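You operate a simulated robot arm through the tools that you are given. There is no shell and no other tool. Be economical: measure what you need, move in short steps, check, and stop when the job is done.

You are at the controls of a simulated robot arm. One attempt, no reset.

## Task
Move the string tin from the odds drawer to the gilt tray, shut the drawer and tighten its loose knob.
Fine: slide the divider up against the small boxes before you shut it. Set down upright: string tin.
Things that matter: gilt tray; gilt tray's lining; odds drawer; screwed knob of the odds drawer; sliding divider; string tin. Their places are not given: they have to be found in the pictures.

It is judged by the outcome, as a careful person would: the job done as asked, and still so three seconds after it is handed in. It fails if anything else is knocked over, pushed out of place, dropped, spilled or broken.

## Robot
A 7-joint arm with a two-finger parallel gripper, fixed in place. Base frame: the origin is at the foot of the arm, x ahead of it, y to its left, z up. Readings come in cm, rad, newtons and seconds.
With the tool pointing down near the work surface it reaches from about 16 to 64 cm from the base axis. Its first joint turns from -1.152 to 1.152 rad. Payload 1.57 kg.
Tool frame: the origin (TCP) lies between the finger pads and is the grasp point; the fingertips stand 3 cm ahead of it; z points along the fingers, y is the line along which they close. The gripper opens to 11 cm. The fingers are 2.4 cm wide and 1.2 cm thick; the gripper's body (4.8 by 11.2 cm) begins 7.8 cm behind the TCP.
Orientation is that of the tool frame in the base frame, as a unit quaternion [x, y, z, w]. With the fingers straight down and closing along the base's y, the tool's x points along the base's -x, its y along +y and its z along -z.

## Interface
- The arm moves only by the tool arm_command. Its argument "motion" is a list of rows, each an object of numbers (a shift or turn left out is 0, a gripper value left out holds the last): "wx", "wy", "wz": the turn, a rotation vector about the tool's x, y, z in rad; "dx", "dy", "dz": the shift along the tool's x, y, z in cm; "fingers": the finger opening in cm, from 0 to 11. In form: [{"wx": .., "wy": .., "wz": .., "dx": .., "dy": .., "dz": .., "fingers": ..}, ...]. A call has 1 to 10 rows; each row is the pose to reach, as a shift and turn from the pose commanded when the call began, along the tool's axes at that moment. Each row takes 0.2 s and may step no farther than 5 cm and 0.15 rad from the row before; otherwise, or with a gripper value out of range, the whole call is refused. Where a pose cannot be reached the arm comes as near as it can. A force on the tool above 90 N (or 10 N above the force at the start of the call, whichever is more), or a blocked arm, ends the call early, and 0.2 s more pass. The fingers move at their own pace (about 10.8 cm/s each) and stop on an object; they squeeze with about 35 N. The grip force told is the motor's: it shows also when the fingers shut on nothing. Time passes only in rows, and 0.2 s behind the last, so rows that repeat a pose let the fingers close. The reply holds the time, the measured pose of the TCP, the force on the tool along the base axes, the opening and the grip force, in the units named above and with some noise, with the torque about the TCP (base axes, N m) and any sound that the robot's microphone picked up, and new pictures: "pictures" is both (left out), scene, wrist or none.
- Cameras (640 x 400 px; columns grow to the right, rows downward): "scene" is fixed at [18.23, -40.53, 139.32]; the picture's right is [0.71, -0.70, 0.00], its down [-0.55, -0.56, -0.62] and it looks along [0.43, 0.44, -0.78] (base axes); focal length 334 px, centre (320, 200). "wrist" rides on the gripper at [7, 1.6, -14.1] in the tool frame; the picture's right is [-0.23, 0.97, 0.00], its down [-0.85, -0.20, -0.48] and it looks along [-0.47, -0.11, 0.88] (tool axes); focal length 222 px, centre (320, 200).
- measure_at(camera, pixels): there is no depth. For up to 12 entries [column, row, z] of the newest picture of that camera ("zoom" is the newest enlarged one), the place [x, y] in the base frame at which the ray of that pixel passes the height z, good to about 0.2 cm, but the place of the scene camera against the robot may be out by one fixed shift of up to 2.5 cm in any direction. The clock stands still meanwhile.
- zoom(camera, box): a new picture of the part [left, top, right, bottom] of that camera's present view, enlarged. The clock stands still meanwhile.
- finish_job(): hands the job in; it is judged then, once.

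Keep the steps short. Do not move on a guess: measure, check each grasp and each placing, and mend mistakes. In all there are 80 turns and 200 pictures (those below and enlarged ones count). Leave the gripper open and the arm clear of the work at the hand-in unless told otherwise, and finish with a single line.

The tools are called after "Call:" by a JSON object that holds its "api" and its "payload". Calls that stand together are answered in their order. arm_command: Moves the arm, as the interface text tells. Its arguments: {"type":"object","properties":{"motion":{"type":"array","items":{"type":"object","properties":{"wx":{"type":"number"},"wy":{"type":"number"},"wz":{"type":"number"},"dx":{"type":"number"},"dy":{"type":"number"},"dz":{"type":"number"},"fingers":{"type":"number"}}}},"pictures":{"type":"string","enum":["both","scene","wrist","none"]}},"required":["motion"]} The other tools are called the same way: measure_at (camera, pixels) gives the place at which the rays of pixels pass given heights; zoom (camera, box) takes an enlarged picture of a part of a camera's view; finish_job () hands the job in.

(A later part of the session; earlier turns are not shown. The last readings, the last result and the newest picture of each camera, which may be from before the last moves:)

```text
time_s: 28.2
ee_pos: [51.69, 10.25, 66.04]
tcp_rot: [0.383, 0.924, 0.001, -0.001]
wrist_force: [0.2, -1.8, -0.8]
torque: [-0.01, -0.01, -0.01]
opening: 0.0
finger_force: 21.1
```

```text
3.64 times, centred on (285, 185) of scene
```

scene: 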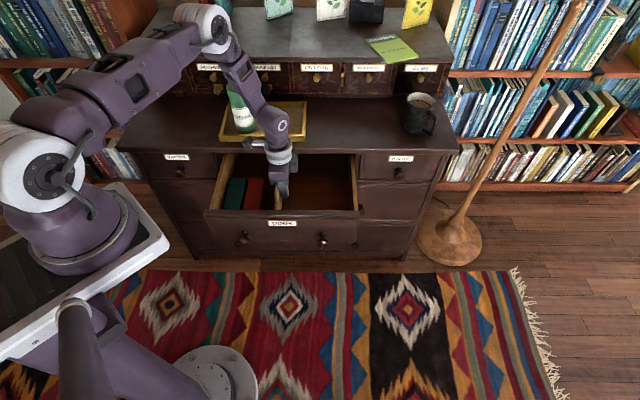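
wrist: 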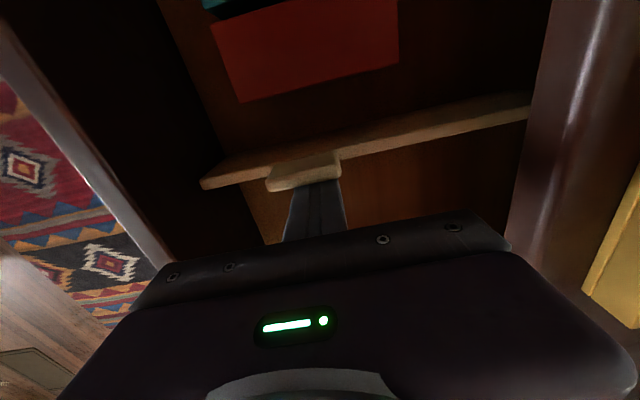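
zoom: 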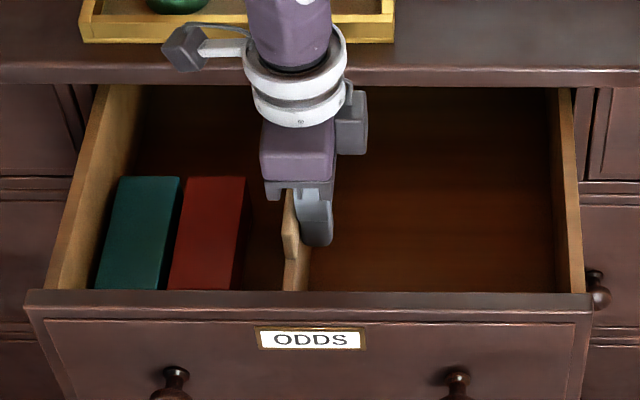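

About 2.8 cm left. Push 1.8, then creep.

Call:
{"api": "arm_command", "payload": {"motion": [{"dx": 0.6}, {"dx": 1.2}, {"dx": 1.8}, {"dx": 1.8}], "pictures": "wrist"}}

Call:
{"api": "zoom", "payload": {"camera": "scene", "box": [215, 150, 315, 220]}}

```text
time_s: 29.2
ee_pos: [50.54, 11.44, 66.06]
tcp_rot: [0.383, 0.924, 0.0, 0.0]
wrist_force: [0.6, -1.1, 0.4]
torque: [-0.01, 0.0, -0.03]
opening: 0.0
finger_force: 21.1
```

wrist: 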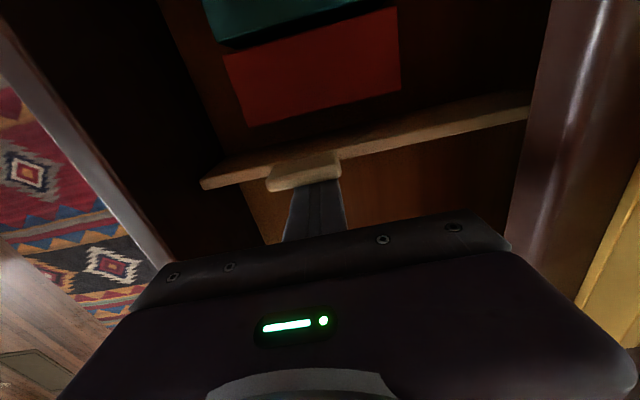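

```text
5.71 times, centred on (265, 185) of scene
```

zoom: 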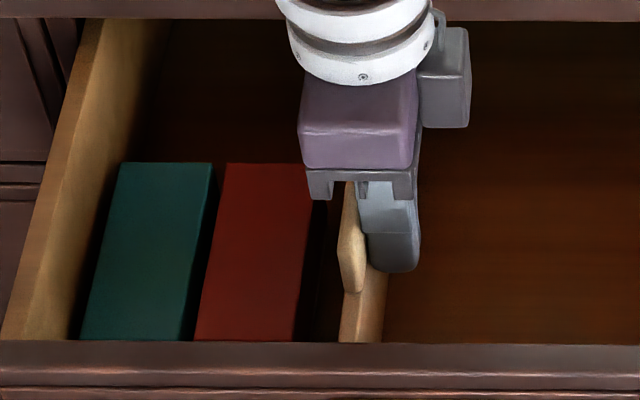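

Call:
{"api": "arm_command", "payload": {"motion": [{"dx": 0.3}, {"dx": 0.6}, {"dx": 0.6}], "pictures": "none"}}

Call:
{"api": "arm_command", "payload": {"motion": [{"dx": 0.15}, {"dx": 0.3}, {"dx": 0.3}], "pictures": "none"}}

Call:
{"api": "zoom", "payload": {"camera": "scene", "box": [215, 150, 315, 220]}}

Call:
{"api": "zoom", "payload": {"camera": "wrist", "box": [190, 0, 450, 200]}}

```text
time_s: 30.0
ee_pos: [50.2, 12.02, 66.02]
tcp_rot: [0.383, 0.924, 0.0, -0.001]
wrist_force: [1.3, -2.4, -1.2]
torque: [0.03, 0.03, 0.01]
opening: 0.0
finger_force: 20.7
```

```text
time_s: 30.8
ee_pos: [50.03, 12.17, 66.0]
tcp_rot: [0.382, 0.924, 0.0, 0.0]
wrist_force: [1.3, -2.4, 1.2]
torque: [0.02, 0.03, 0.0]
opening: 0.0
finger_force: 21.0
```

```text
5.71 times, centred on (265, 185) of scene
```

zoom: 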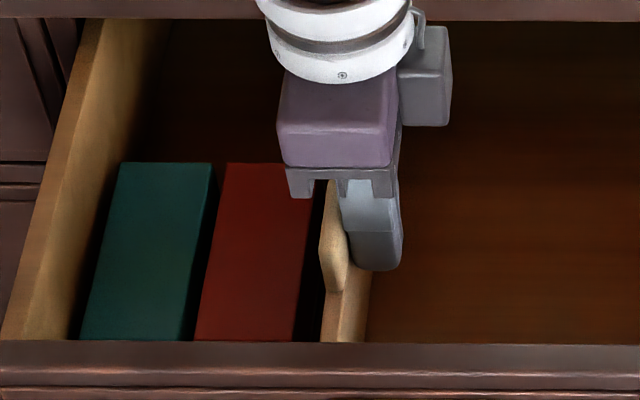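

```text
2.00 times, centred on (320, 100) of wrist
```

zoom: 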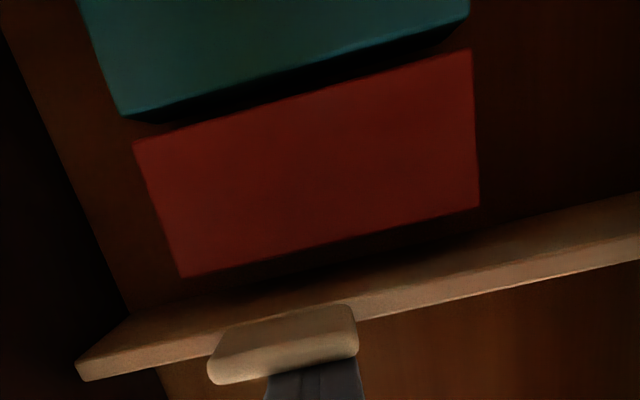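

Call:
{"api": "arm_command", "payload": {"motion": [{"dx": 0.2}, {"dx": 0.4}, {"dx": 0.4}], "pictures": "none"}}

Call:
{"api": "arm_command", "payload": {"motion": [{"dx": 0.15}, {"dx": 0.25}, {"dx": 0.25}], "pictures": "none"}}

Call:
{"api": "zoom", "payload": {"camera": "scene", "box": [215, 150, 315, 220]}}

Call:
{"api": "zoom", "payload": {"camera": "wrist", "box": [190, 0, 450, 200]}}

```text
time_s: 31.6
ee_pos: [49.77, 12.43, 65.94]
tcp_rot: [0.382, 0.924, 0.0, 0.0]
wrist_force: [0.8, -2.4, -0.2]
torque: [0.05, 0.03, 0.06]
opening: 0.01
finger_force: 21.8
```

```text
time_s: 32.4
ee_pos: [49.65, 12.68, 66.04]
tcp_rot: [0.383, 0.924, 0.0, 0.0]
wrist_force: [1.6, -1.2, 1.7]
torque: [0.03, 0.03, 0.03]
opening: 0.01
finger_force: 21.3
```

```text
5.71 times, centred on (265, 185) of scene
```

zoom: 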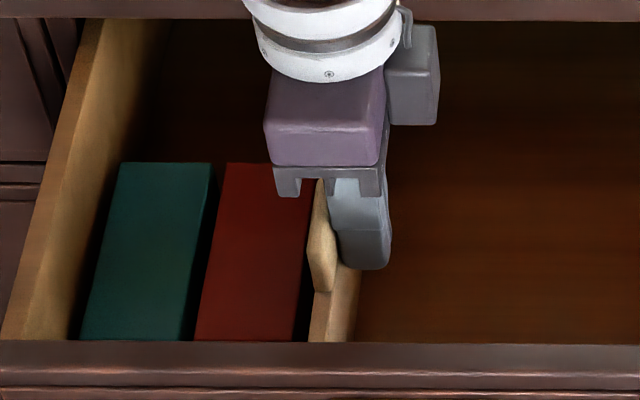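

```text
2.00 times, centred on (320, 100) of wrist
```

zoom: 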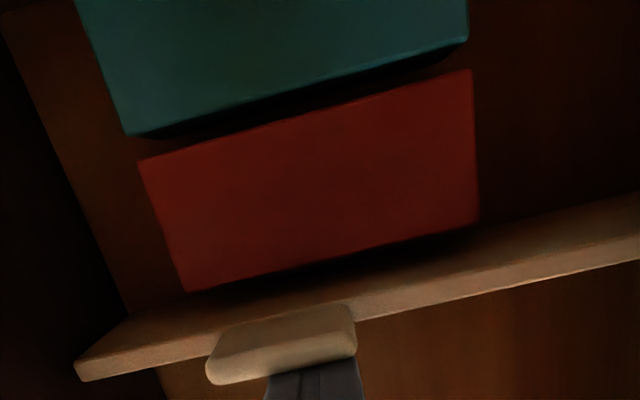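

Call:
{"api": "arm_command", "payload": {"motion": [{"dx": 0.12}, {"dx": 0.25}, {"dx": 0.25}], "pictures": "none"}}

Call:
{"api": "arm_command", "payload": {"motion": [{"dx": 0.1}, {"dx": 0.2}, {"dx": 0.2}], "pictures": "none"}}

Call:
{"api": "zoom", "payload": {"camera": "scene", "box": [215, 150, 315, 220]}}

Call:
{"api": "zoom", "payload": {"camera": "wrist", "box": [190, 0, 450, 200]}}

```text
time_s: 33.2
ee_pos: [49.31, 12.88, 66.0]
tcp_rot: [0.383, 0.924, 0.0, 0.0]
wrist_force: [1.1, -2.7, -1.7]
torque: [-0.03, -0.01, 0.02]
opening: 0.0
finger_force: 21.7
```

```text
time_s: 34.0
ee_pos: [49.34, 12.95, 66.19]
tcp_rot: [0.383, 0.924, 0.001, 0.002]
wrist_force: [16.8, -16.7, -6.7]
torque: [0.21, 0.12, 0.14]
opening: 0.0
finger_force: 21.2
```

```text
5.71 times, centred on (265, 185) of scene
```

zoom: 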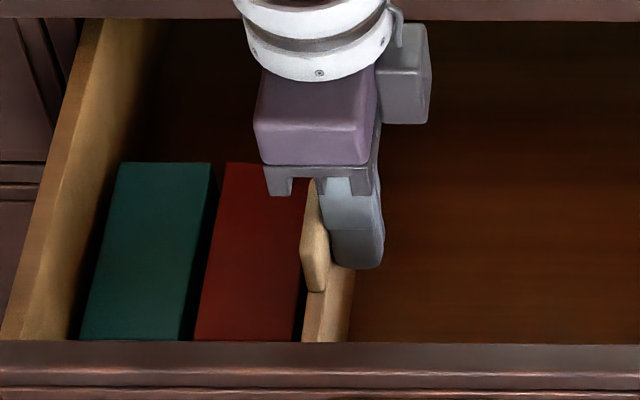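

```text
2.00 times, centred on (320, 100) of wrist
```

zoom: 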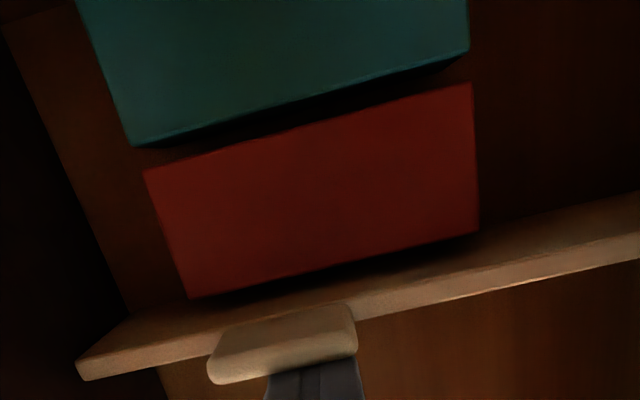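

Force jumped to ~24 N with the boxes unmoved: the divider is up against them. Back off to the right 1.5 cm and rise.

Call:
{"api": "arm_command", "payload": {"motion": [{"dx": -0.5}, {"dx": -1.5}, {"dx": -1.5, "dz": -4}, {"dx": -1.5, "dz": -8}, {"dx": -1.5, "dz": -12}, {"dx": -1.5, "dz": -16}, {"dx": -1.5, "dz": -20}, {"dx": -1.5, "dz": -24}, {"dx": -1.5, "dz": -24}]}}

Call:
{"api": "zoom", "payload": {"camera": "wrist", "box": [140, 0, 500, 220]}}

Call:
{"api": "zoom", "payload": {"camera": "scene", "box": [215, 150, 315, 220]}}

```text
time_s: 36.0
ee_pos: [50.31, 11.94, 90.11]
tcp_rot: [0.383, 0.924, -0.001, 0.0]
wrist_force: [-0.7, 0.2, 0.0]
torque: [0.02, 0.02, 0.0]
opening: 0.0
finger_force: 20.7
```

scene: 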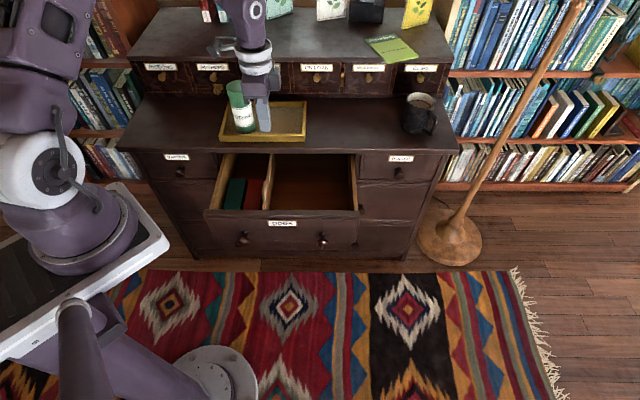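
wrist: 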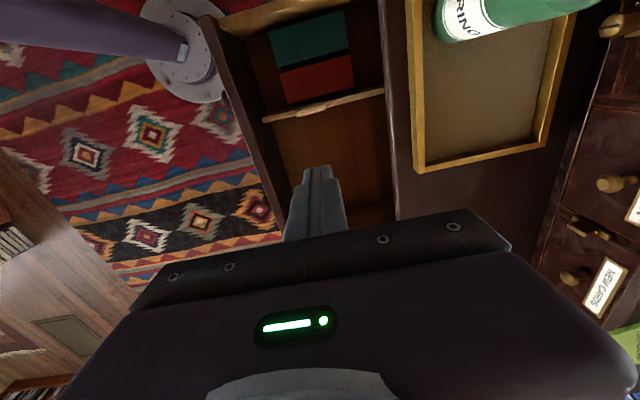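

```text
1.78 times, centred on (320, 110) of wrist
```

zoom: 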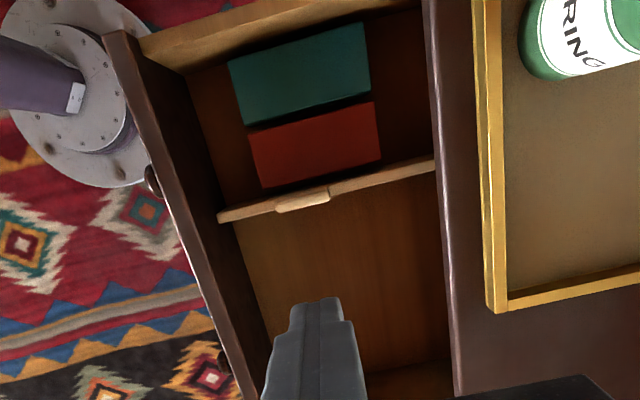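

```text
5.71 times, centred on (265, 185) of scene
```

zoom: 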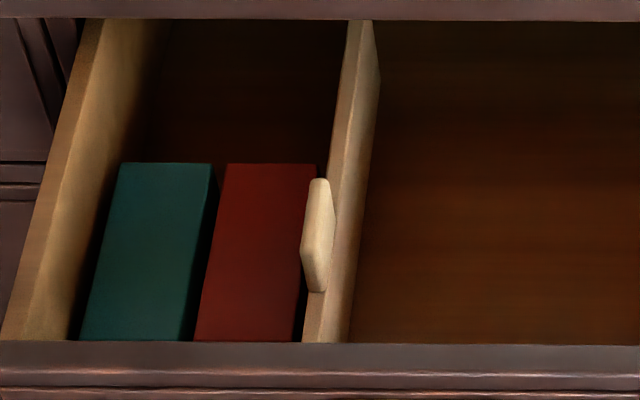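

The divider rests against the boxes. Now back out in front of the drawer (s≈38, t≈27, z≈84) before tilting the tool to horizontal.

Call:
{"api": "arm_command", "payload": {"motion": [{"dx": -2.2, "dy": -3.4}, {"dx": -4.4, "dy": -6.8}, {"dx": -6.6, "dy": -10.2, "dz": 1.5}, {"dx": -8.8, "dy": -13.6, "dz": 3}, {"dx": -11, "dy": -17, "dz": 5}, {"dx": -11, "dy": -17, "dz": 6}], "pictures": "none"}}

Call:
{"api": "arm_command", "payload": {"motion": [{"wx": -0.15}, {"wx": -0.3}, {"wx": -0.45}, {"wx": -0.6}, {"wx": -0.75}, {"wx": -0.75}]}}

```text
time_s: 37.4
ee_pos: [46.14, -7.87, 84.19]
tcp_rot: [0.383, 0.924, 0.0, 0.0]
wrist_force: [-0.3, 0.7, 0.1]
torque: [0.02, 0.01, -0.02]
opening: 0.0
finger_force: 21.3
```

```text
time_s: 38.8
ee_pos: [46.05, -8.29, 83.9]
tcp_rot: [0.36, 0.865, 0.322, 0.139]
wrist_force: [-0.5, 0.1, 0.4]
torque: [0.0, 0.0, 0.0]
opening: 0.0
finger_force: 20.9
out of reach, approached as far as the arm can: row 5
```

scene: 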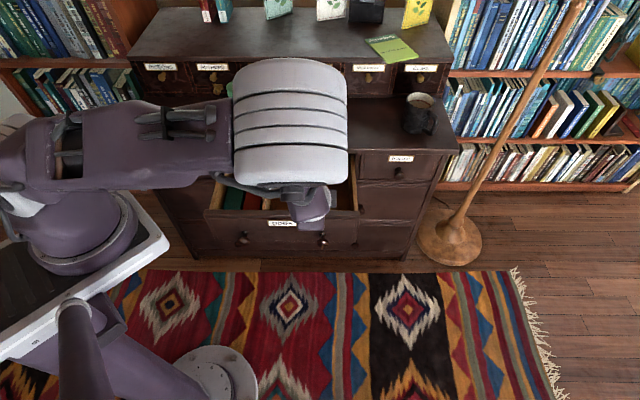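
wrist: 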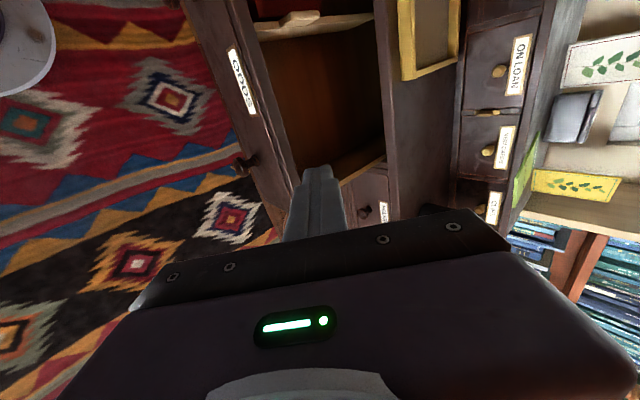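

The tilt is limited to ≈0.72 rad here, which suffices for pushing with the fingertips. Ease tilt to 0.6 and move down in front of the drawer front, midway between knobs (s≈30, z≈68).

Call:
{"api": "arm_command", "payload": {"motion": [{"wx": 0.05, "dx": 3}, {"wx": 0.1, "dx": 6}, {"wx": 0.15, "dx": 8.4}, {"wx": 0.15, "dx": 8.4, "dy": -2.6, "dz": 2.9}, {"wx": 0.15, "dx": 8.4, "dy": -5.2, "dz": 5.8}, {"wx": 0.15, "dx": 8.4, "dy": -7.8, "dz": 8.7}, {"wx": 0.15, "dx": 8.4, "dy": -7.8, "dz": 8.7}]}}

```text
time_s: 40.4
ee_pos: [40.46, -1.87, 72.52]
tcp_rot: [0.365, 0.883, 0.273, 0.113]
wrist_force: [0.7, 0.1, -0.1]
torque: [0.01, 0.02, 0.0]
opening: 0.0
finger_force: 21.8
```

scene: 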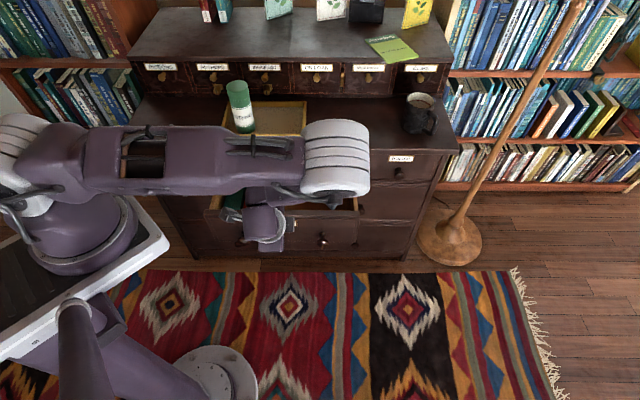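
wrist: 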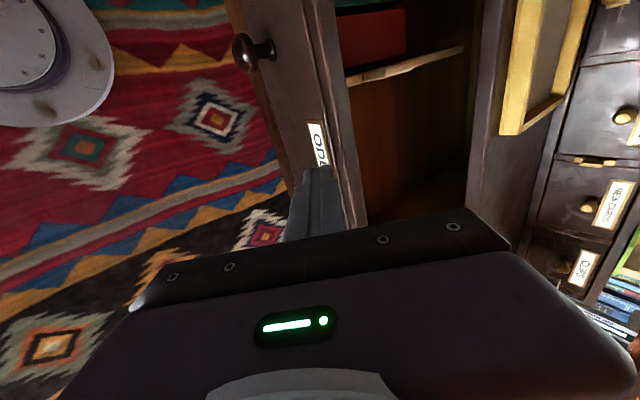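

In place: tips ~3.5 cm before the drawer front at its centre. Lower 4.5 cm, then push in along +v gradually.

Call:
{"api": "arm_command", "payload": {"motion": [{"dy": -1.3, "dz": 1.9}, {"dy": -2.54, "dz": 3.71}, {"dy": -1.3, "dz": 4.56}, {"dy": -0.07, "dz": 5.4}, {"dy": 0.76, "dz": 5.97}, {"dy": 1.58, "dz": 6.53}, {"dy": 1.58, "dz": 6.53}]}}

```text
time_s: 42.0
ee_pos: [43.83, 1.83, 67.88]
tcp_rot: [0.365, 0.882, 0.273, 0.114]
wrist_force: [-0.6, -0.9, -0.8]
torque: [0.05, 0.06, 0.03]
opening: 0.0
finger_force: 21.1
```

scene: 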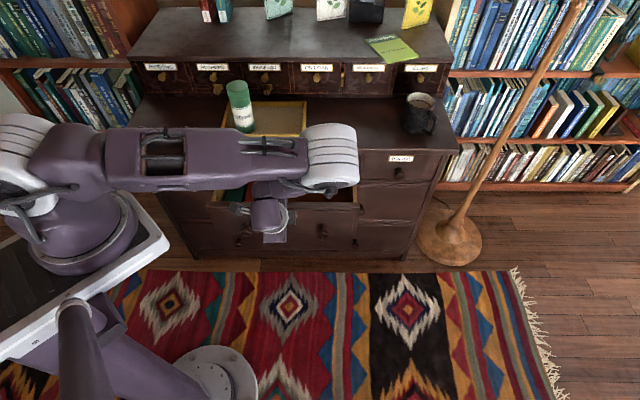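
wrist: 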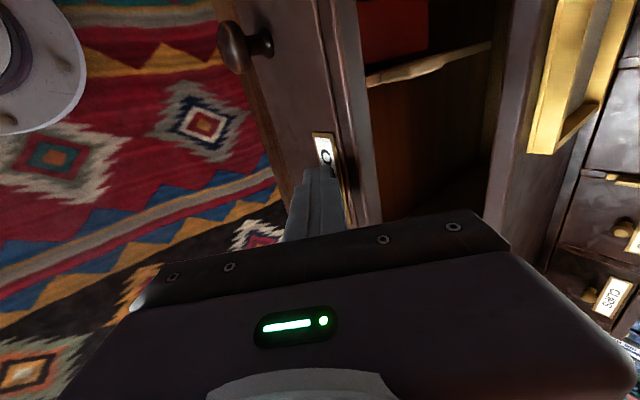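

The drawer is moving lightly. Continue pushing 12 cm slowly.

Call:
{"api": "arm_command", "payload": {"motion": [{"dy": 1.1, "dz": 0.75}, {"dy": 2.2, "dz": 1.5}, {"dy": 3.3, "dz": 2.26}, {"dy": 4.4, "dz": 3.0}, {"dy": 5.5, "dz": 3.77}, {"dy": 6.6, "dz": 4.5}, {"dy": 7.7, "dz": 5.27}, {"dy": 8.8, "dz": 6.0}, {"dy": 9.9, "dz": 6.78}, {"dy": 9.9, "dz": 6.78}]}}

```text
time_s: 44.2
ee_pos: [52.21, 10.27, 67.87]
tcp_rot: [0.365, 0.883, 0.273, 0.113]
wrist_force: [0.4, 0.9, 0.2]
torque: [0.03, 0.01, 0.02]
opening: 0.03
finger_force: 21.3
```

scene: 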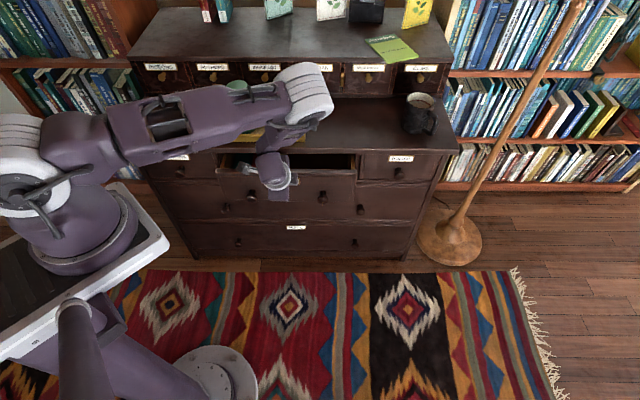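
wrist: 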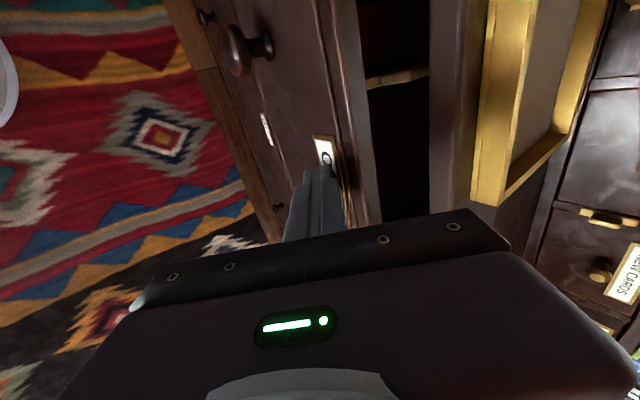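

About 5–6 cm remains. Push 4 cm more, slower.

Call:
{"api": "arm_command", "payload": {"motion": [{"dy": 0.66, "dz": 0.45}, {"dy": 1.32, "dz": 0.9}, {"dy": 1.98, "dz": 1.36}, {"dy": 2.64, "dz": 1.81}, {"dy": 3.3, "dz": 2.26}, {"dy": 3.3, "dz": 2.26}]}}

Call:
{"api": "zoom", "payload": {"camera": "wrist", "box": [200, 0, 500, 220]}}

```text
time_s: 45.6
ee_pos: [55.17, 13.08, 68.0]
tcp_rot: [0.365, 0.883, 0.274, 0.113]
wrist_force: [0.9, 0.6, 0.0]
torque: [0.02, -0.02, 0.0]
opening: 0.0
finger_force: 21.6
```

scene: 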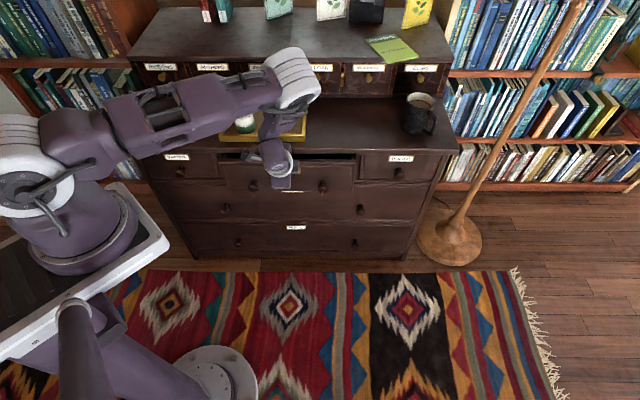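
wrist: 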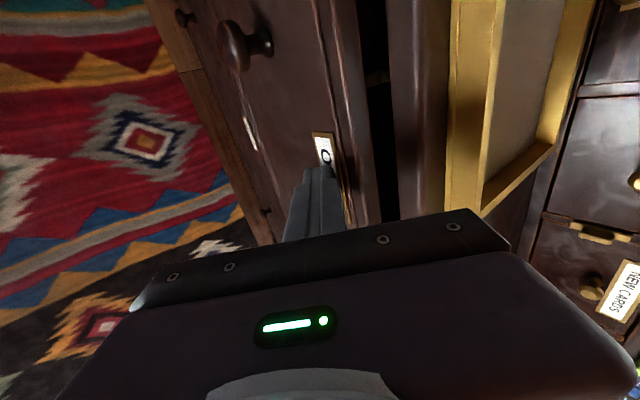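

```text
1.82 times, centred on (350, 110) of wrist
```

zoom: 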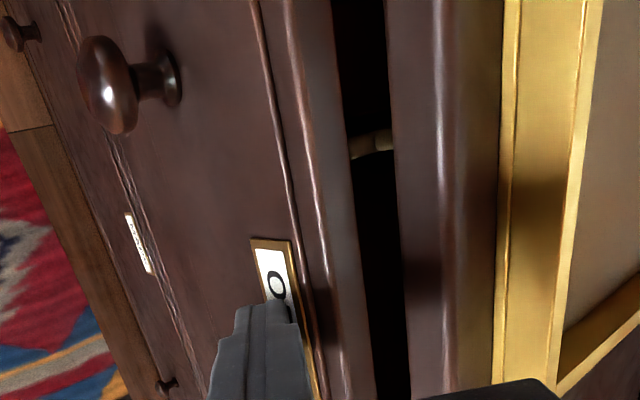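

Gap now ~2–3 cm. Continue in small steps until the force rises.

Call:
{"api": "arm_command", "payload": {"motion": [{"dy": 0.41, "dz": 0.28}, {"dy": 0.83, "dz": 0.57}, {"dy": 1.24, "dz": 0.85}, {"dy": 1.65, "dz": 1.13}, {"dy": 1.65, "dz": 1.13}], "pictures": "none"}}

Call:
{"api": "zoom", "payload": {"camera": "wrist", "box": [200, 0, 500, 220]}}

Call:
{"api": "zoom", "payload": {"camera": "scene", "box": [190, 110, 390, 235]}}

```text
time_s: 46.8
ee_pos: [56.61, 14.35, 67.69]
tcp_rot: [0.365, 0.883, 0.273, 0.113]
wrist_force: [-2.2, -0.5, 0.2]
torque: [0.0, 0.05, 0.01]
opening: 0.0
finger_force: 21.7
```

```text
1.82 times, centred on (350, 110) of wrist
```

zoom: 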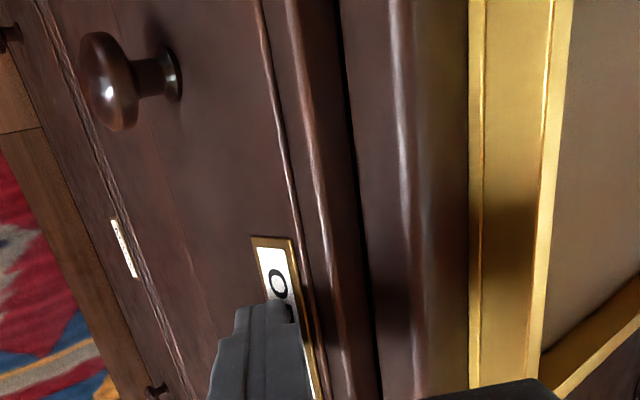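

```text
3.20 times, centred on (290, 172) of scene
```

zoom: 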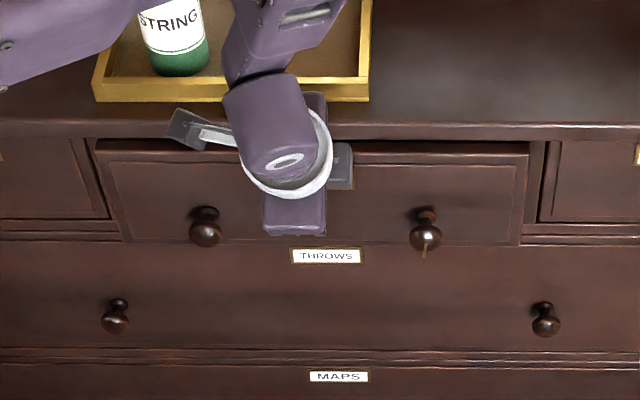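

Call:
{"api": "arm_command", "payload": {"motion": [{"dy": 0.33, "dz": 0.23}, {"dy": 0.66, "dz": 0.45}, {"dy": 0.99, "dz": 0.68}, {"dy": 0.99, "dz": 0.68}], "pictures": "none"}}

Call:
{"api": "zoom", "payload": {"camera": "scene", "box": [190, 110, 390, 235]}}

```text
time_s: 47.8
ee_pos: [57.48, 15.31, 67.99]
tcp_rot: [0.366, 0.882, 0.273, 0.113]
wrist_force: [-0.4, -2.0, 1.1]
torque: [-0.01, -0.01, -0.03]
opening: 0.01
finger_force: 21.3
```

```text
3.20 times, centred on (290, 172) of scene
```

zoom: 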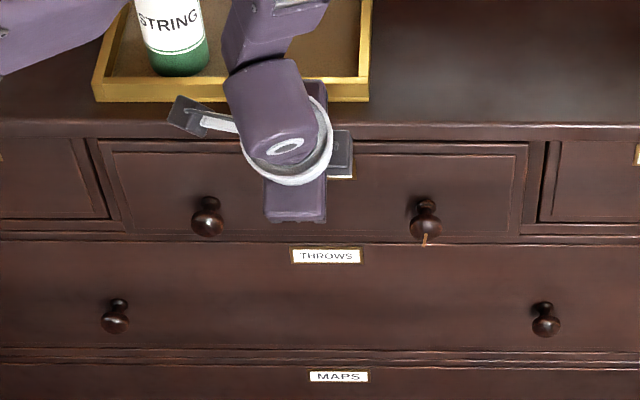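

Call:
{"api": "arm_command", "payload": {"motion": [{"dy": 0.25, "dz": 0.17}, {"dy": 0.5, "dz": 0.34}, {"dy": 0.5, "dz": 0.34}], "pictures": "none"}}

Call:
{"api": "arm_command", "payload": {"motion": [{"dy": 0.17, "dz": 0.11}, {"dy": 0.33, "dz": 0.23}, {"dy": 0.33, "dz": 0.23}], "pictures": "none"}}

Call:
{"api": "zoom", "payload": {"camera": "scene", "box": [190, 110, 390, 235]}}

```text
time_s: 48.6
ee_pos: [57.89, 15.73, 67.91]
tcp_rot: [0.366, 0.882, 0.273, 0.113]
wrist_force: [0.7, 0.1, 0.4]
torque: [-0.02, 0.02, 0.02]
opening: 0.01
finger_force: 21.5
```

```text
time_s: 49.4
ee_pos: [58.06, 16.03, 67.78]
tcp_rot: [0.365, 0.883, 0.273, 0.113]
wrist_force: [-1.6, -2.1, -1.5]
torque: [-0.04, 0.04, -0.02]
opening: 0.0
finger_force: 21.2
```

```text
3.20 times, centred on (290, 172) of scene
```

zoom: 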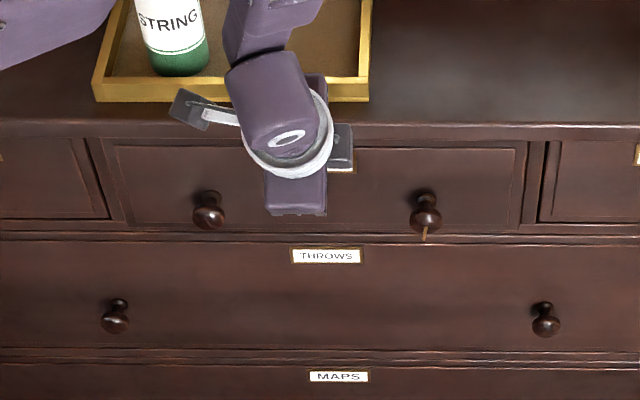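

Call:
{"api": "arm_command", "payload": {"motion": [{"dy": 0.17, "dz": 0.11}, {"dy": 0.33, "dz": 0.23}, {"dy": 0.33, "dz": 0.23}], "pictures": "none"}}

Call:
{"api": "arm_command", "payload": {"motion": [{"dy": 0.17, "dz": 0.11}, {"dy": 0.33, "dz": 0.23}, {"dy": 0.33, "dz": 0.23}], "pictures": "none"}}

Call:
{"api": "zoom", "payload": {"camera": "scene", "box": [190, 110, 390, 235]}}

```text
time_s: 50.2
ee_pos: [58.54, 16.25, 67.88]
tcp_rot: [0.366, 0.883, 0.272, 0.113]
wrist_force: [-1.0, -2.6, -0.2]
torque: [-0.01, 0.03, 0.02]
opening: 0.01
finger_force: 21.6
```

```text
time_s: 51.0
ee_pos: [58.62, 16.57, 67.85]
tcp_rot: [0.365, 0.883, 0.273, 0.113]
wrist_force: [-0.7, -2.2, 1.5]
torque: [0.0, 0.01, -0.03]
opening: 0.02
finger_force: 21.4
```

```text
3.20 times, centred on (290, 172) of scene
```

zoom: 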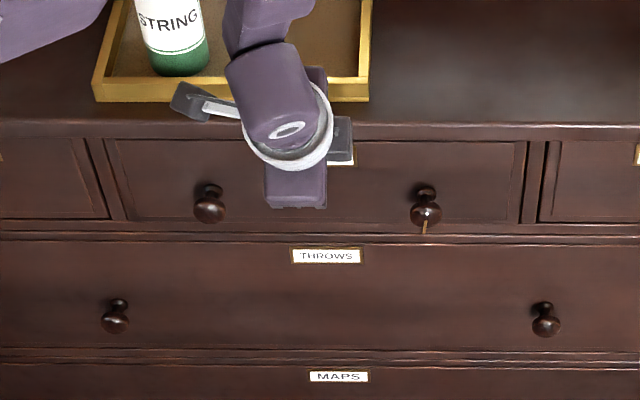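

Call:
{"api": "arm_command", "payload": {"motion": [{"dy": 0.17, "dz": 0.11}, {"dy": 0.33, "dz": 0.23}, {"dy": 0.33, "dz": 0.23}], "pictures": "none"}}

Call:
{"api": "arm_command", "payload": {"motion": [{"dy": 0.17, "dz": 0.11}, {"dy": 0.25, "dz": 0.17}, {"dy": 0.25, "dz": 0.17}], "pictures": "none"}}

Call:
{"api": "zoom", "payload": {"camera": "scene", "box": [190, 110, 390, 235]}}

```text
time_s: 51.8
ee_pos: [58.84, 16.79, 67.87]
tcp_rot: [0.366, 0.883, 0.272, 0.112]
wrist_force: [-11.4, -9.1, -2.9]
torque: [0.16, -0.22, 0.22]
opening: 0.0
finger_force: 21.1
```

```text
time_s: 52.6
ee_pos: [58.94, 16.72, 67.69]
tcp_rot: [0.366, 0.884, 0.27, 0.111]
wrist_force: [-33.8, -34.0, -9.4]
torque: [0.47, -0.66, 0.6]
opening: 0.01
finger_force: 21.0
```

```text
3.20 times, centred on (290, 172) of scene
```

zoom: 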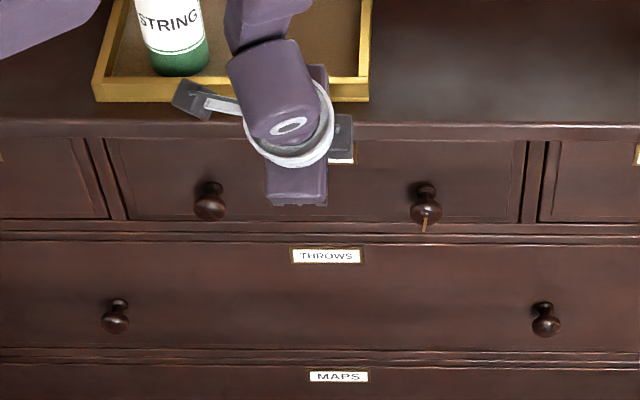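

Force reached ~48 N at a hard stop and the front looks flush: shut. Back off 12 cm along −v.

Call:
{"api": "arm_command", "payload": {"motion": [{"dy": -1.65, "dz": -1.13}, {"dy": -4.1, "dz": -2.8}, {"dy": -7, "dz": -4.8}, {"dy": -9.9, "dz": -6.8}, {"dy": -9.9, "dz": -6.8}]}}

Call:
{"api": "zoom", "payload": {"camera": "scene", "box": [190, 110, 390, 235]}}

```text
time_s: 53.8
ee_pos: [50.83, 8.59, 68.16]
tcp_rot: [0.366, 0.882, 0.274, 0.114]
wrist_force: [0.4, -0.9, 0.2]
torque: [-0.03, -0.01, -0.02]
opening: 0.0
finger_force: 21.4
```

scene: 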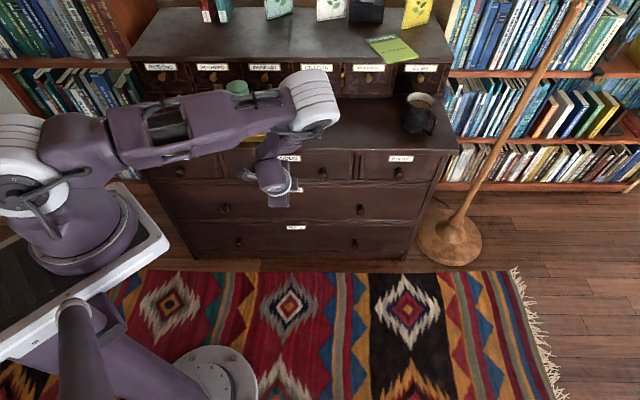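
wrist: 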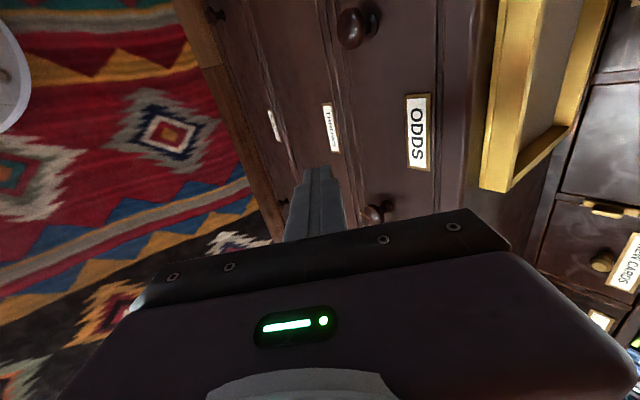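

```text
3.20 times, centred on (290, 172) of scene
```

zoom: 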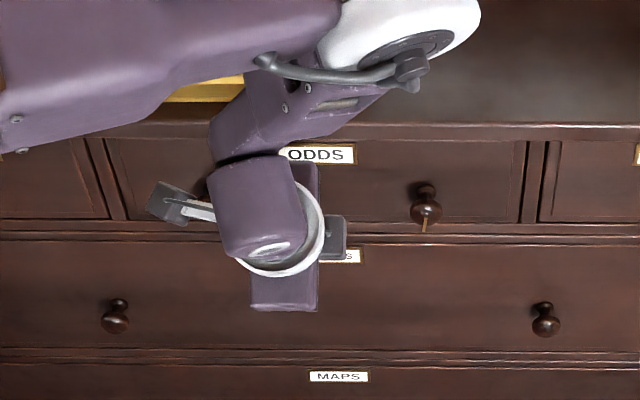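

Drawer stays shut. Move right to the marked knob's line (s≈40.3) and tilt the tool toward horizontal in steps.

Call:
{"api": "arm_command", "payload": {"motion": [{"dx": -3.5, "dy": -1, "dz": 0}, {"dx": -7, "dy": -2}, {"dx": -10.4, "dy": -3}, {"dx": -10.4, "dy": -3, "wx": -0.15}, {"dx": -10.4, "dy": -3, "wx": -0.3}, {"dx": -10.4, "dy": -3, "wx": -0.45}, {"dx": -10.4, "dy": -3, "wx": -0.6}, {"dx": -10.4, "dy": -3, "wx": -0.6}]}}

```text
time_s: 55.6
ee_pos: [56.44, -0.51, 66.22]
tcp_rot: [0.331, 0.799, 0.464, 0.192]
wrist_force: [0.5, 0.7, 0.5]
torque: [0.01, -0.01, 0.0]
opening: 0.04
finger_force: 21.5
out of reach, approached as far as the arm can: row 7, 8
```

scene: 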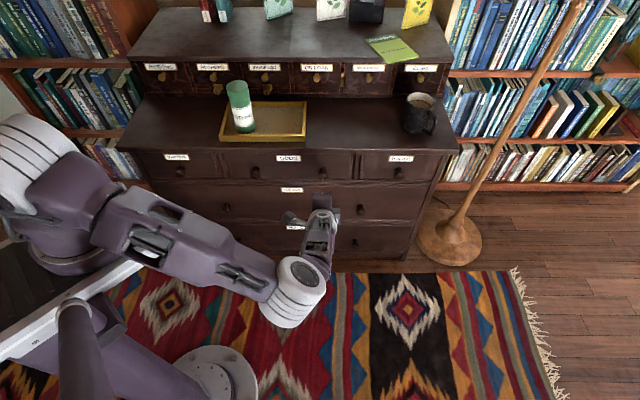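
wrist: 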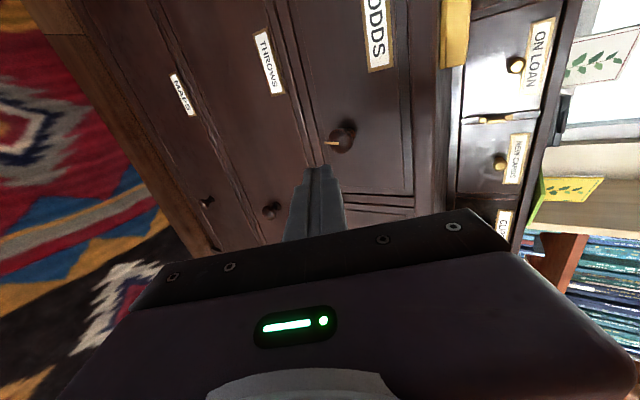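

Tilt reached ≈60° here. I'll locate the knob in this view and look closely at its mark.

Call:
{"api": "measure_at", "payload": {"camera": "wrist", "pixels": [[340, 139, 61.4], [340, 139, 60], [340, 139, 63], [350, 132, 61.4], [391, 65, 70]]}}

Call:
{"api": "zoom", "payload": {"camera": "wrist", "box": [290, 90, 410, 190]}}

Call:
{"api": "zoom", "payload": {"camera": "scene", "box": [270, 150, 390, 225]}}

```text
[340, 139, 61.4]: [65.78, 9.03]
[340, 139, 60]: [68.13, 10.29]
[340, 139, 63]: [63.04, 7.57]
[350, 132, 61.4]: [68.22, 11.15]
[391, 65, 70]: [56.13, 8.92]
```

```text
4.00 times, centred on (350, 140) of wrist
```

zoom: 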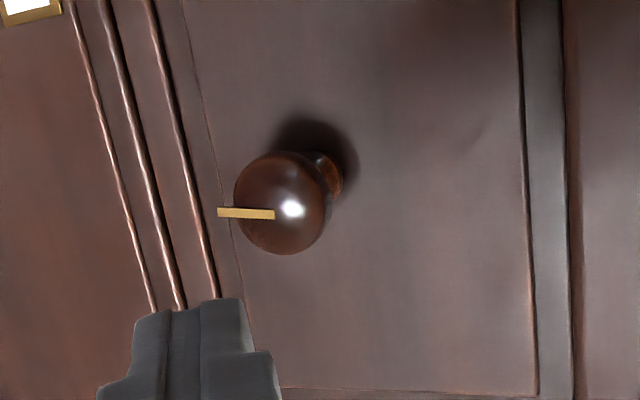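

```text
5.33 times, centred on (330, 188) of scene
```

zoom: 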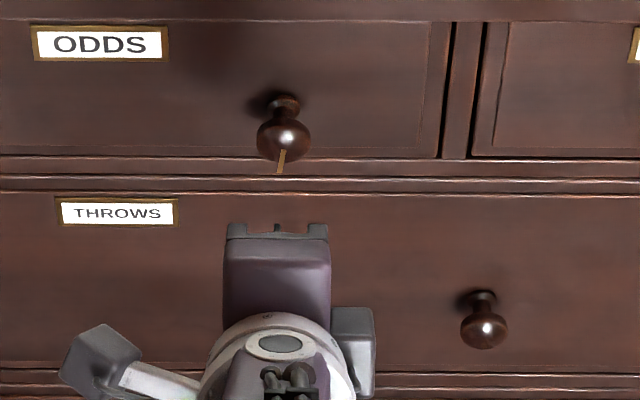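

Knob: s≈40.2, z≈61.3, tip t≈52.5, ~3 cm wide, with a brass pointer pointing down. Go closer (t≈46, z≈61.4) where more tilt should be possible.

Call:
{"api": "arm_command", "payload": {"motion": [{"dy": -0.4, "dz": 2.5}, {"dy": -0.8, "dz": 5}, {"dy": -1.2, "dz": 7.6}, {"dy": -1.2, "dz": 7.6}], "pictures": "none"}}

Call:
{"api": "arm_command", "payload": {"motion": [{"wx": -0.12}, {"wx": -0.24}, {"wx": -0.36}, {"wx": -0.36}]}}

```text
time_s: 56.6
ee_pos: [60.6, 3.93, 61.23]
tcp_rot: [0.331, 0.799, 0.463, 0.193]
wrist_force: [-0.3, 0.4, 0.0]
torque: [-0.03, 0.03, 0.01]
opening: 0.01
finger_force: 21.7
```

```text
time_s: 57.6
ee_pos: [60.21, 4.98, 66.49]
tcp_rot: [0.29, 0.703, 0.6, 0.249]
wrist_force: [0.3, 0.7, -0.4]
torque: [-0.01, -0.01, 0.03]
opening: 0.0
finger_force: 21.2
out of reach, approached as far as the arm can: row 1, 2, 3, 4
```

scene: 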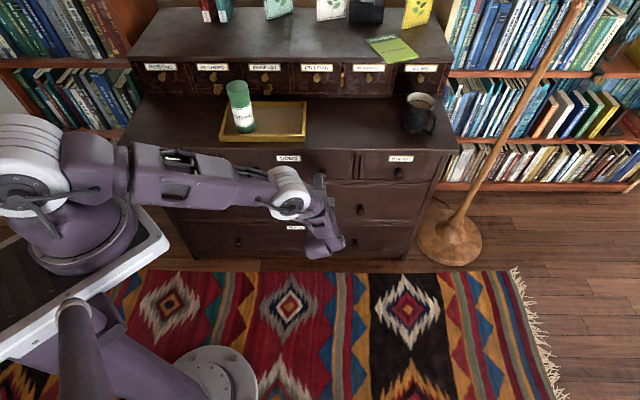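
wrist: 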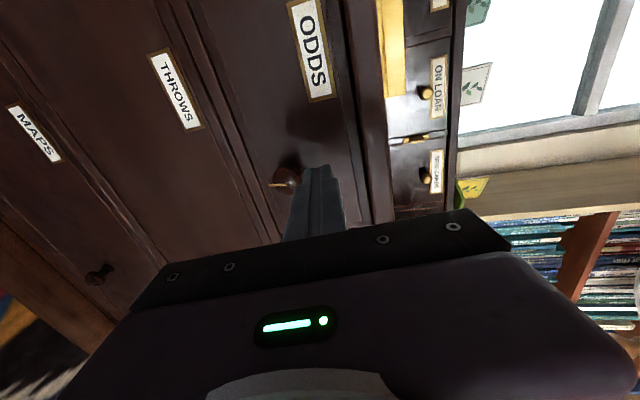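

The arm shows 81° tilt but 5 cm too high – near a joint limit. Test whether a different roll about the tool axis (wz +0.6) makes the horizontal pose reachable.

Call:
{"api": "arm_command", "payload": {"motion": [{"wz": 0.15}, {"wz": 0.3}, {"wz": 0.45}, {"wz": 0.6}, {"wz": 0.75}, {"wz": 0.75}], "pictures": "scene"}}

```text
time_s: 59.0
ee_pos: [60.42, 5.15, 66.47]
tcp_rot: [0.53, 0.547, 0.648, 0.012]
wrist_force: [-0.5, -0.1, 0.5]
torque: [0.0, 0.01, -0.02]
opening: 0.0
finger_force: 22.0
```

scene: 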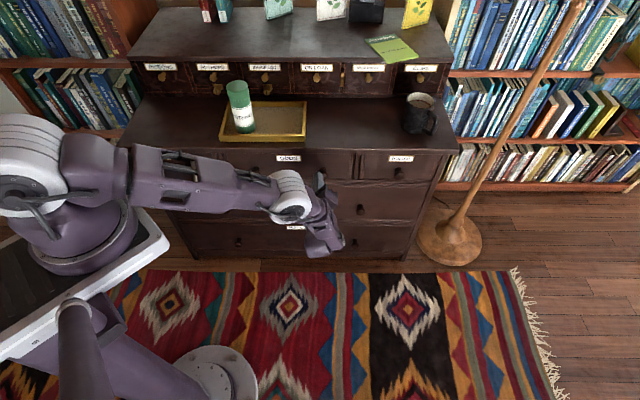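

Roll is free. Now try lowering in this pose (2, then 4 cm).

Call:
{"api": "arm_command", "payload": {"motion": [{"dx": -0.67, "dy": -0.72, "dz": 0.16}, {"dx": -1.35, "dy": -1.45, "dz": 0.31}, {"dx": -2.0, "dy": -2.17, "dz": 0.47}, {"dx": -2.7, "dy": -2.9, "dz": 0.62}, {"dx": -3.4, "dy": -3.6, "dz": 0.78}, {"dx": -3.4, "dy": -3.6, "dz": 0.78}], "pictures": "scene"}}

```text
time_s: 60.4
ee_pos: [60.39, 5.19, 66.48]
tcp_rot: [0.529, 0.548, 0.648, 0.012]
wrist_force: [0.0, -0.5, -0.4]
torque: [0.0, -0.02, 0.01]
opening: 0.0
finger_force: 21.5
out of reach, approached as far as the arm can: row 1, 2, 3, 4, 5, 6
```

scene: 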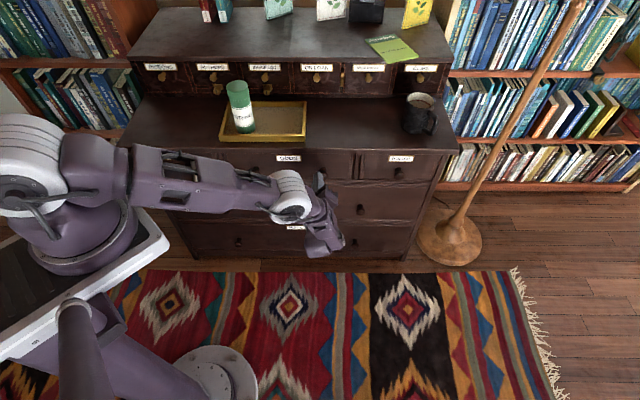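

Stuck at this z because the wrist is too close in. More outward reach has allowed more tilt, so try beside the knob (s≈35.5) at t≈50, then lower there.

Call:
{"api": "arm_command", "payload": {"motion": [{"dx": 1.28, "dy": -1.2}, {"dx": 2.56, "dy": -2.39}, {"dx": 2.75, "dy": -2.18, "dz": 1.8}, {"dx": 2.95, "dy": -1.97, "dz": 3.65}, {"dx": 2.27, "dy": -2.7, "dz": 3.8}, {"dx": 1.6, "dy": -3.4, "dz": 3.97}, {"dx": 0.93, "dy": -4.1, "dz": 4.1}, {"dx": 0.25, "dy": -4.85, "dz": 4.27}, {"dx": -0.42, "dy": -5.57, "dz": 4.43}, {"dx": -0.42, "dy": -5.57, "dz": 4.43}]}}

```text
time_s: 62.6
ee_pos: [60.14, 11.29, 65.89]
tcp_rot: [0.529, 0.548, 0.647, 0.011]
wrist_force: [-0.1, 0.2, 0.2]
torque: [0.01, 0.01, 0.0]
opening: 0.0
finger_force: 21.1
out of reach, approached as far as the arm can: row 5, 6, 7, 8, 9, 10
```

scene: 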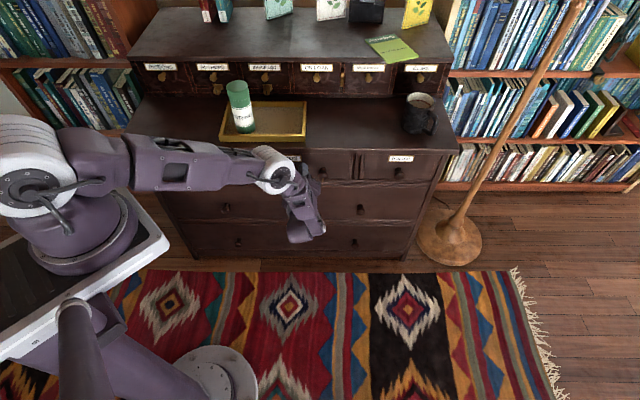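
wrist: 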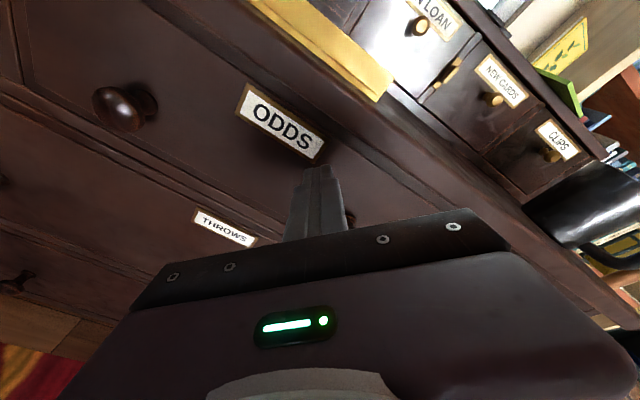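

Low wrist height is the limit: horizontal isn't available at z≈61, but the tool tilted ~45° down can grip the knob at its sides (closing along u) and be turned about the knob's axis. First back out 8 cm and unroll.

Call:
{"api": "arm_command", "payload": {"motion": [{"dz": -2, "wz": -0.15}, {"dz": -4, "wz": -0.3}, {"dz": -6, "wz": -0.45}, {"dz": -8, "wz": -0.6}, {"dz": -8, "wz": -0.75}, {"dz": -8, "wz": -0.75}], "pictures": "none"}}

Call:
{"api": "arm_command", "payload": {"motion": [{"wx": 0.13, "fingers": 6}, {"wx": 0.26}, {"wx": 0.39}, {"wx": 0.51}, {"wx": 0.63}, {"wx": 0.63}], "pictures": "none"}}

Call:
{"api": "arm_command", "payload": {"motion": [{"wz": -0.15}, {"wz": -0.3}, {"wz": -0.45}, {"wz": -0.6}, {"wz": -0.75}, {"wz": -0.9}, {"wz": -1.05}, {"wz": -1.2}, {"wz": -1.35}, {"wz": -1.5}]}}

```text
time_s: 64.0
ee_pos: [54.46, 5.35, 67.03]
tcp_rot: [0.291, 0.703, 0.599, 0.248]
wrist_force: [-0.4, 0.3, 0.7]
torque: [-0.01, 0.01, 0.03]
opening: 0.0
finger_force: 20.7
```

```text
time_s: 65.4
ee_pos: [54.42, 5.19, 67.08]
tcp_rot: [0.355, 0.855, 0.35, 0.145]
wrist_force: [-0.2, -0.2, 1.0]
torque: [0.0, -0.01, 0.01]
opening: 6.0
finger_force: 0.2
```

```text
time_s: 67.6
ee_pos: [54.52, 5.33, 67.09]
tcp_rot: [-0.325, 0.866, 0.158, 0.346]
wrist_force: [-0.2, -0.5, 0.4]
torque: [-0.01, 0.0, 0.0]
opening: 6.0
finger_force: 0.1
```

scene: 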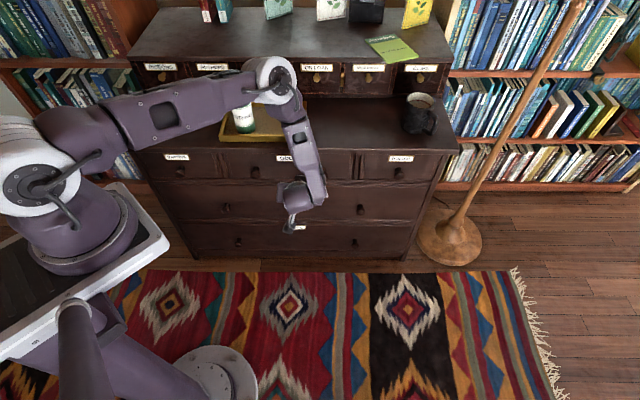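
wrist: 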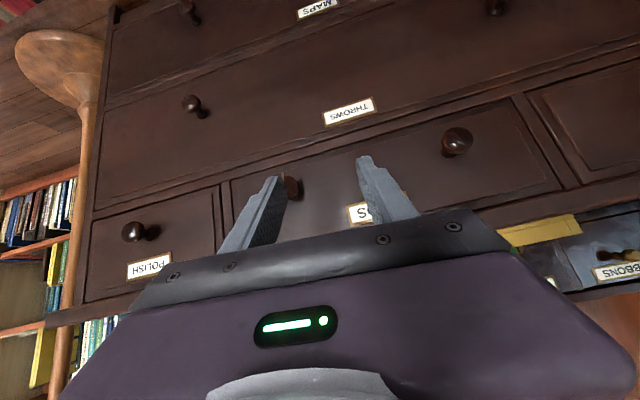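

Works. Finish the roll and shift right to the knob's line (tool −y 5.4), keeping back.

Call:
{"api": "arm_command", "payload": {"motion": [{"wz": -0.0708, "dy": -1.8}, {"wz": -0.0708, "dy": -3.6}, {"wz": -0.0708, "dy": -5.4}, {"wz": -0.0708, "dy": -5.4}], "pictures": "none"}}

Call:
{"api": "zoom", "payload": {"camera": "wrist", "box": [220, 80, 420, 220]}}

```text
time_s: 68.6
ee_pos: [58.32, 1.26, 66.98]
tcp_rot: [-0.354, 0.855, 0.145, 0.351]
wrist_force: [0.4, -0.3, -0.6]
torque: [0.01, 0.01, 0.0]
opening: 6.01
finger_force: 0.1
```

```text
2.86 times, centred on (320, 150) of wrist
```

zoom: 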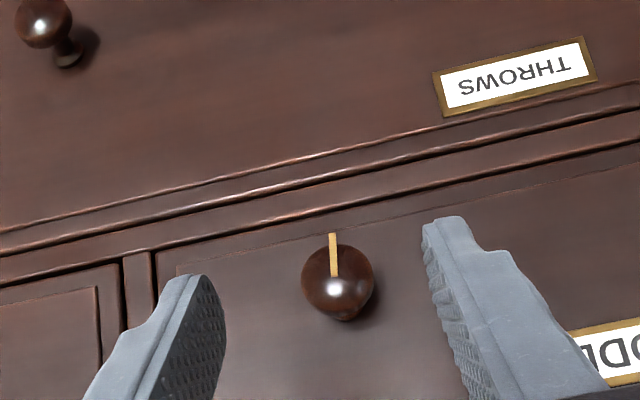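

Call:
{"api": "measure_at", "payload": {"camera": "zoom", "pixels": [[338, 282, 62], [338, 282, 61], [338, 282, 60], [338, 282, 59], [333, 235, 61], [333, 235, 60], [152, 253, 61.4]]}}

Call:
{"api": "arm_command", "payload": {"motion": [{"dx": -1.5, "dz": 1.5}, {"dx": -3, "dz": 3}, {"dx": -3, "dz": 3}], "pictures": "none"}}

Call:
{"api": "zoom", "payload": {"camera": "wrist", "box": [220, 80, 420, 220]}}

```text
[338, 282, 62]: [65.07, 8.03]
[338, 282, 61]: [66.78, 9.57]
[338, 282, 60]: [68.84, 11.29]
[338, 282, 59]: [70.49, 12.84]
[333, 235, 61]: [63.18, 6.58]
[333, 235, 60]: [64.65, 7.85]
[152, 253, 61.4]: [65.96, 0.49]
```

```text
time_s: 69.4
ee_pos: [61.22, 4.38, 66.93]
tcp_rot: [-0.354, 0.854, 0.145, 0.352]
wrist_force: [-0.2, 0.8, 0.0]
torque: [0.0, -0.01, 0.0]
opening: 6.0
finger_force: 0.1
```

```text
2.86 times, centred on (320, 150) of wrist
```

zoom: 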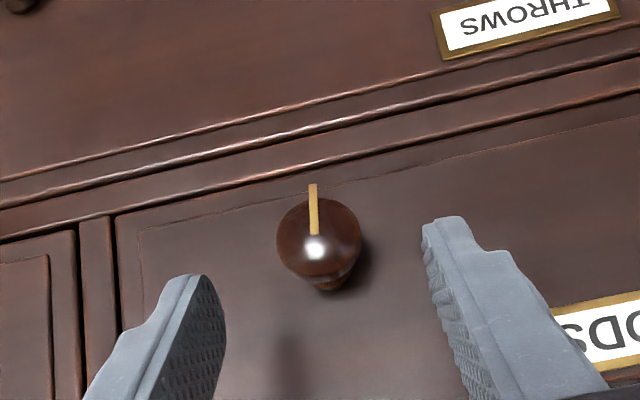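

Call:
{"api": "measure_at", "payload": {"camera": "zoom", "pixels": [[319, 238, 63], [319, 238, 62], [319, 238, 61], [319, 238, 60], [313, 188, 61], [313, 188, 60], [277, 238, 61], [361, 238, 61]]}}

```text
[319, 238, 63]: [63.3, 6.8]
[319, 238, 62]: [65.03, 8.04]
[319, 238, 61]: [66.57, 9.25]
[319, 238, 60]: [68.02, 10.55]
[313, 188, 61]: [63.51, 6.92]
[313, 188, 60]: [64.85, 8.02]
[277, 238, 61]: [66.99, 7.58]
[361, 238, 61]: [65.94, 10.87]
```

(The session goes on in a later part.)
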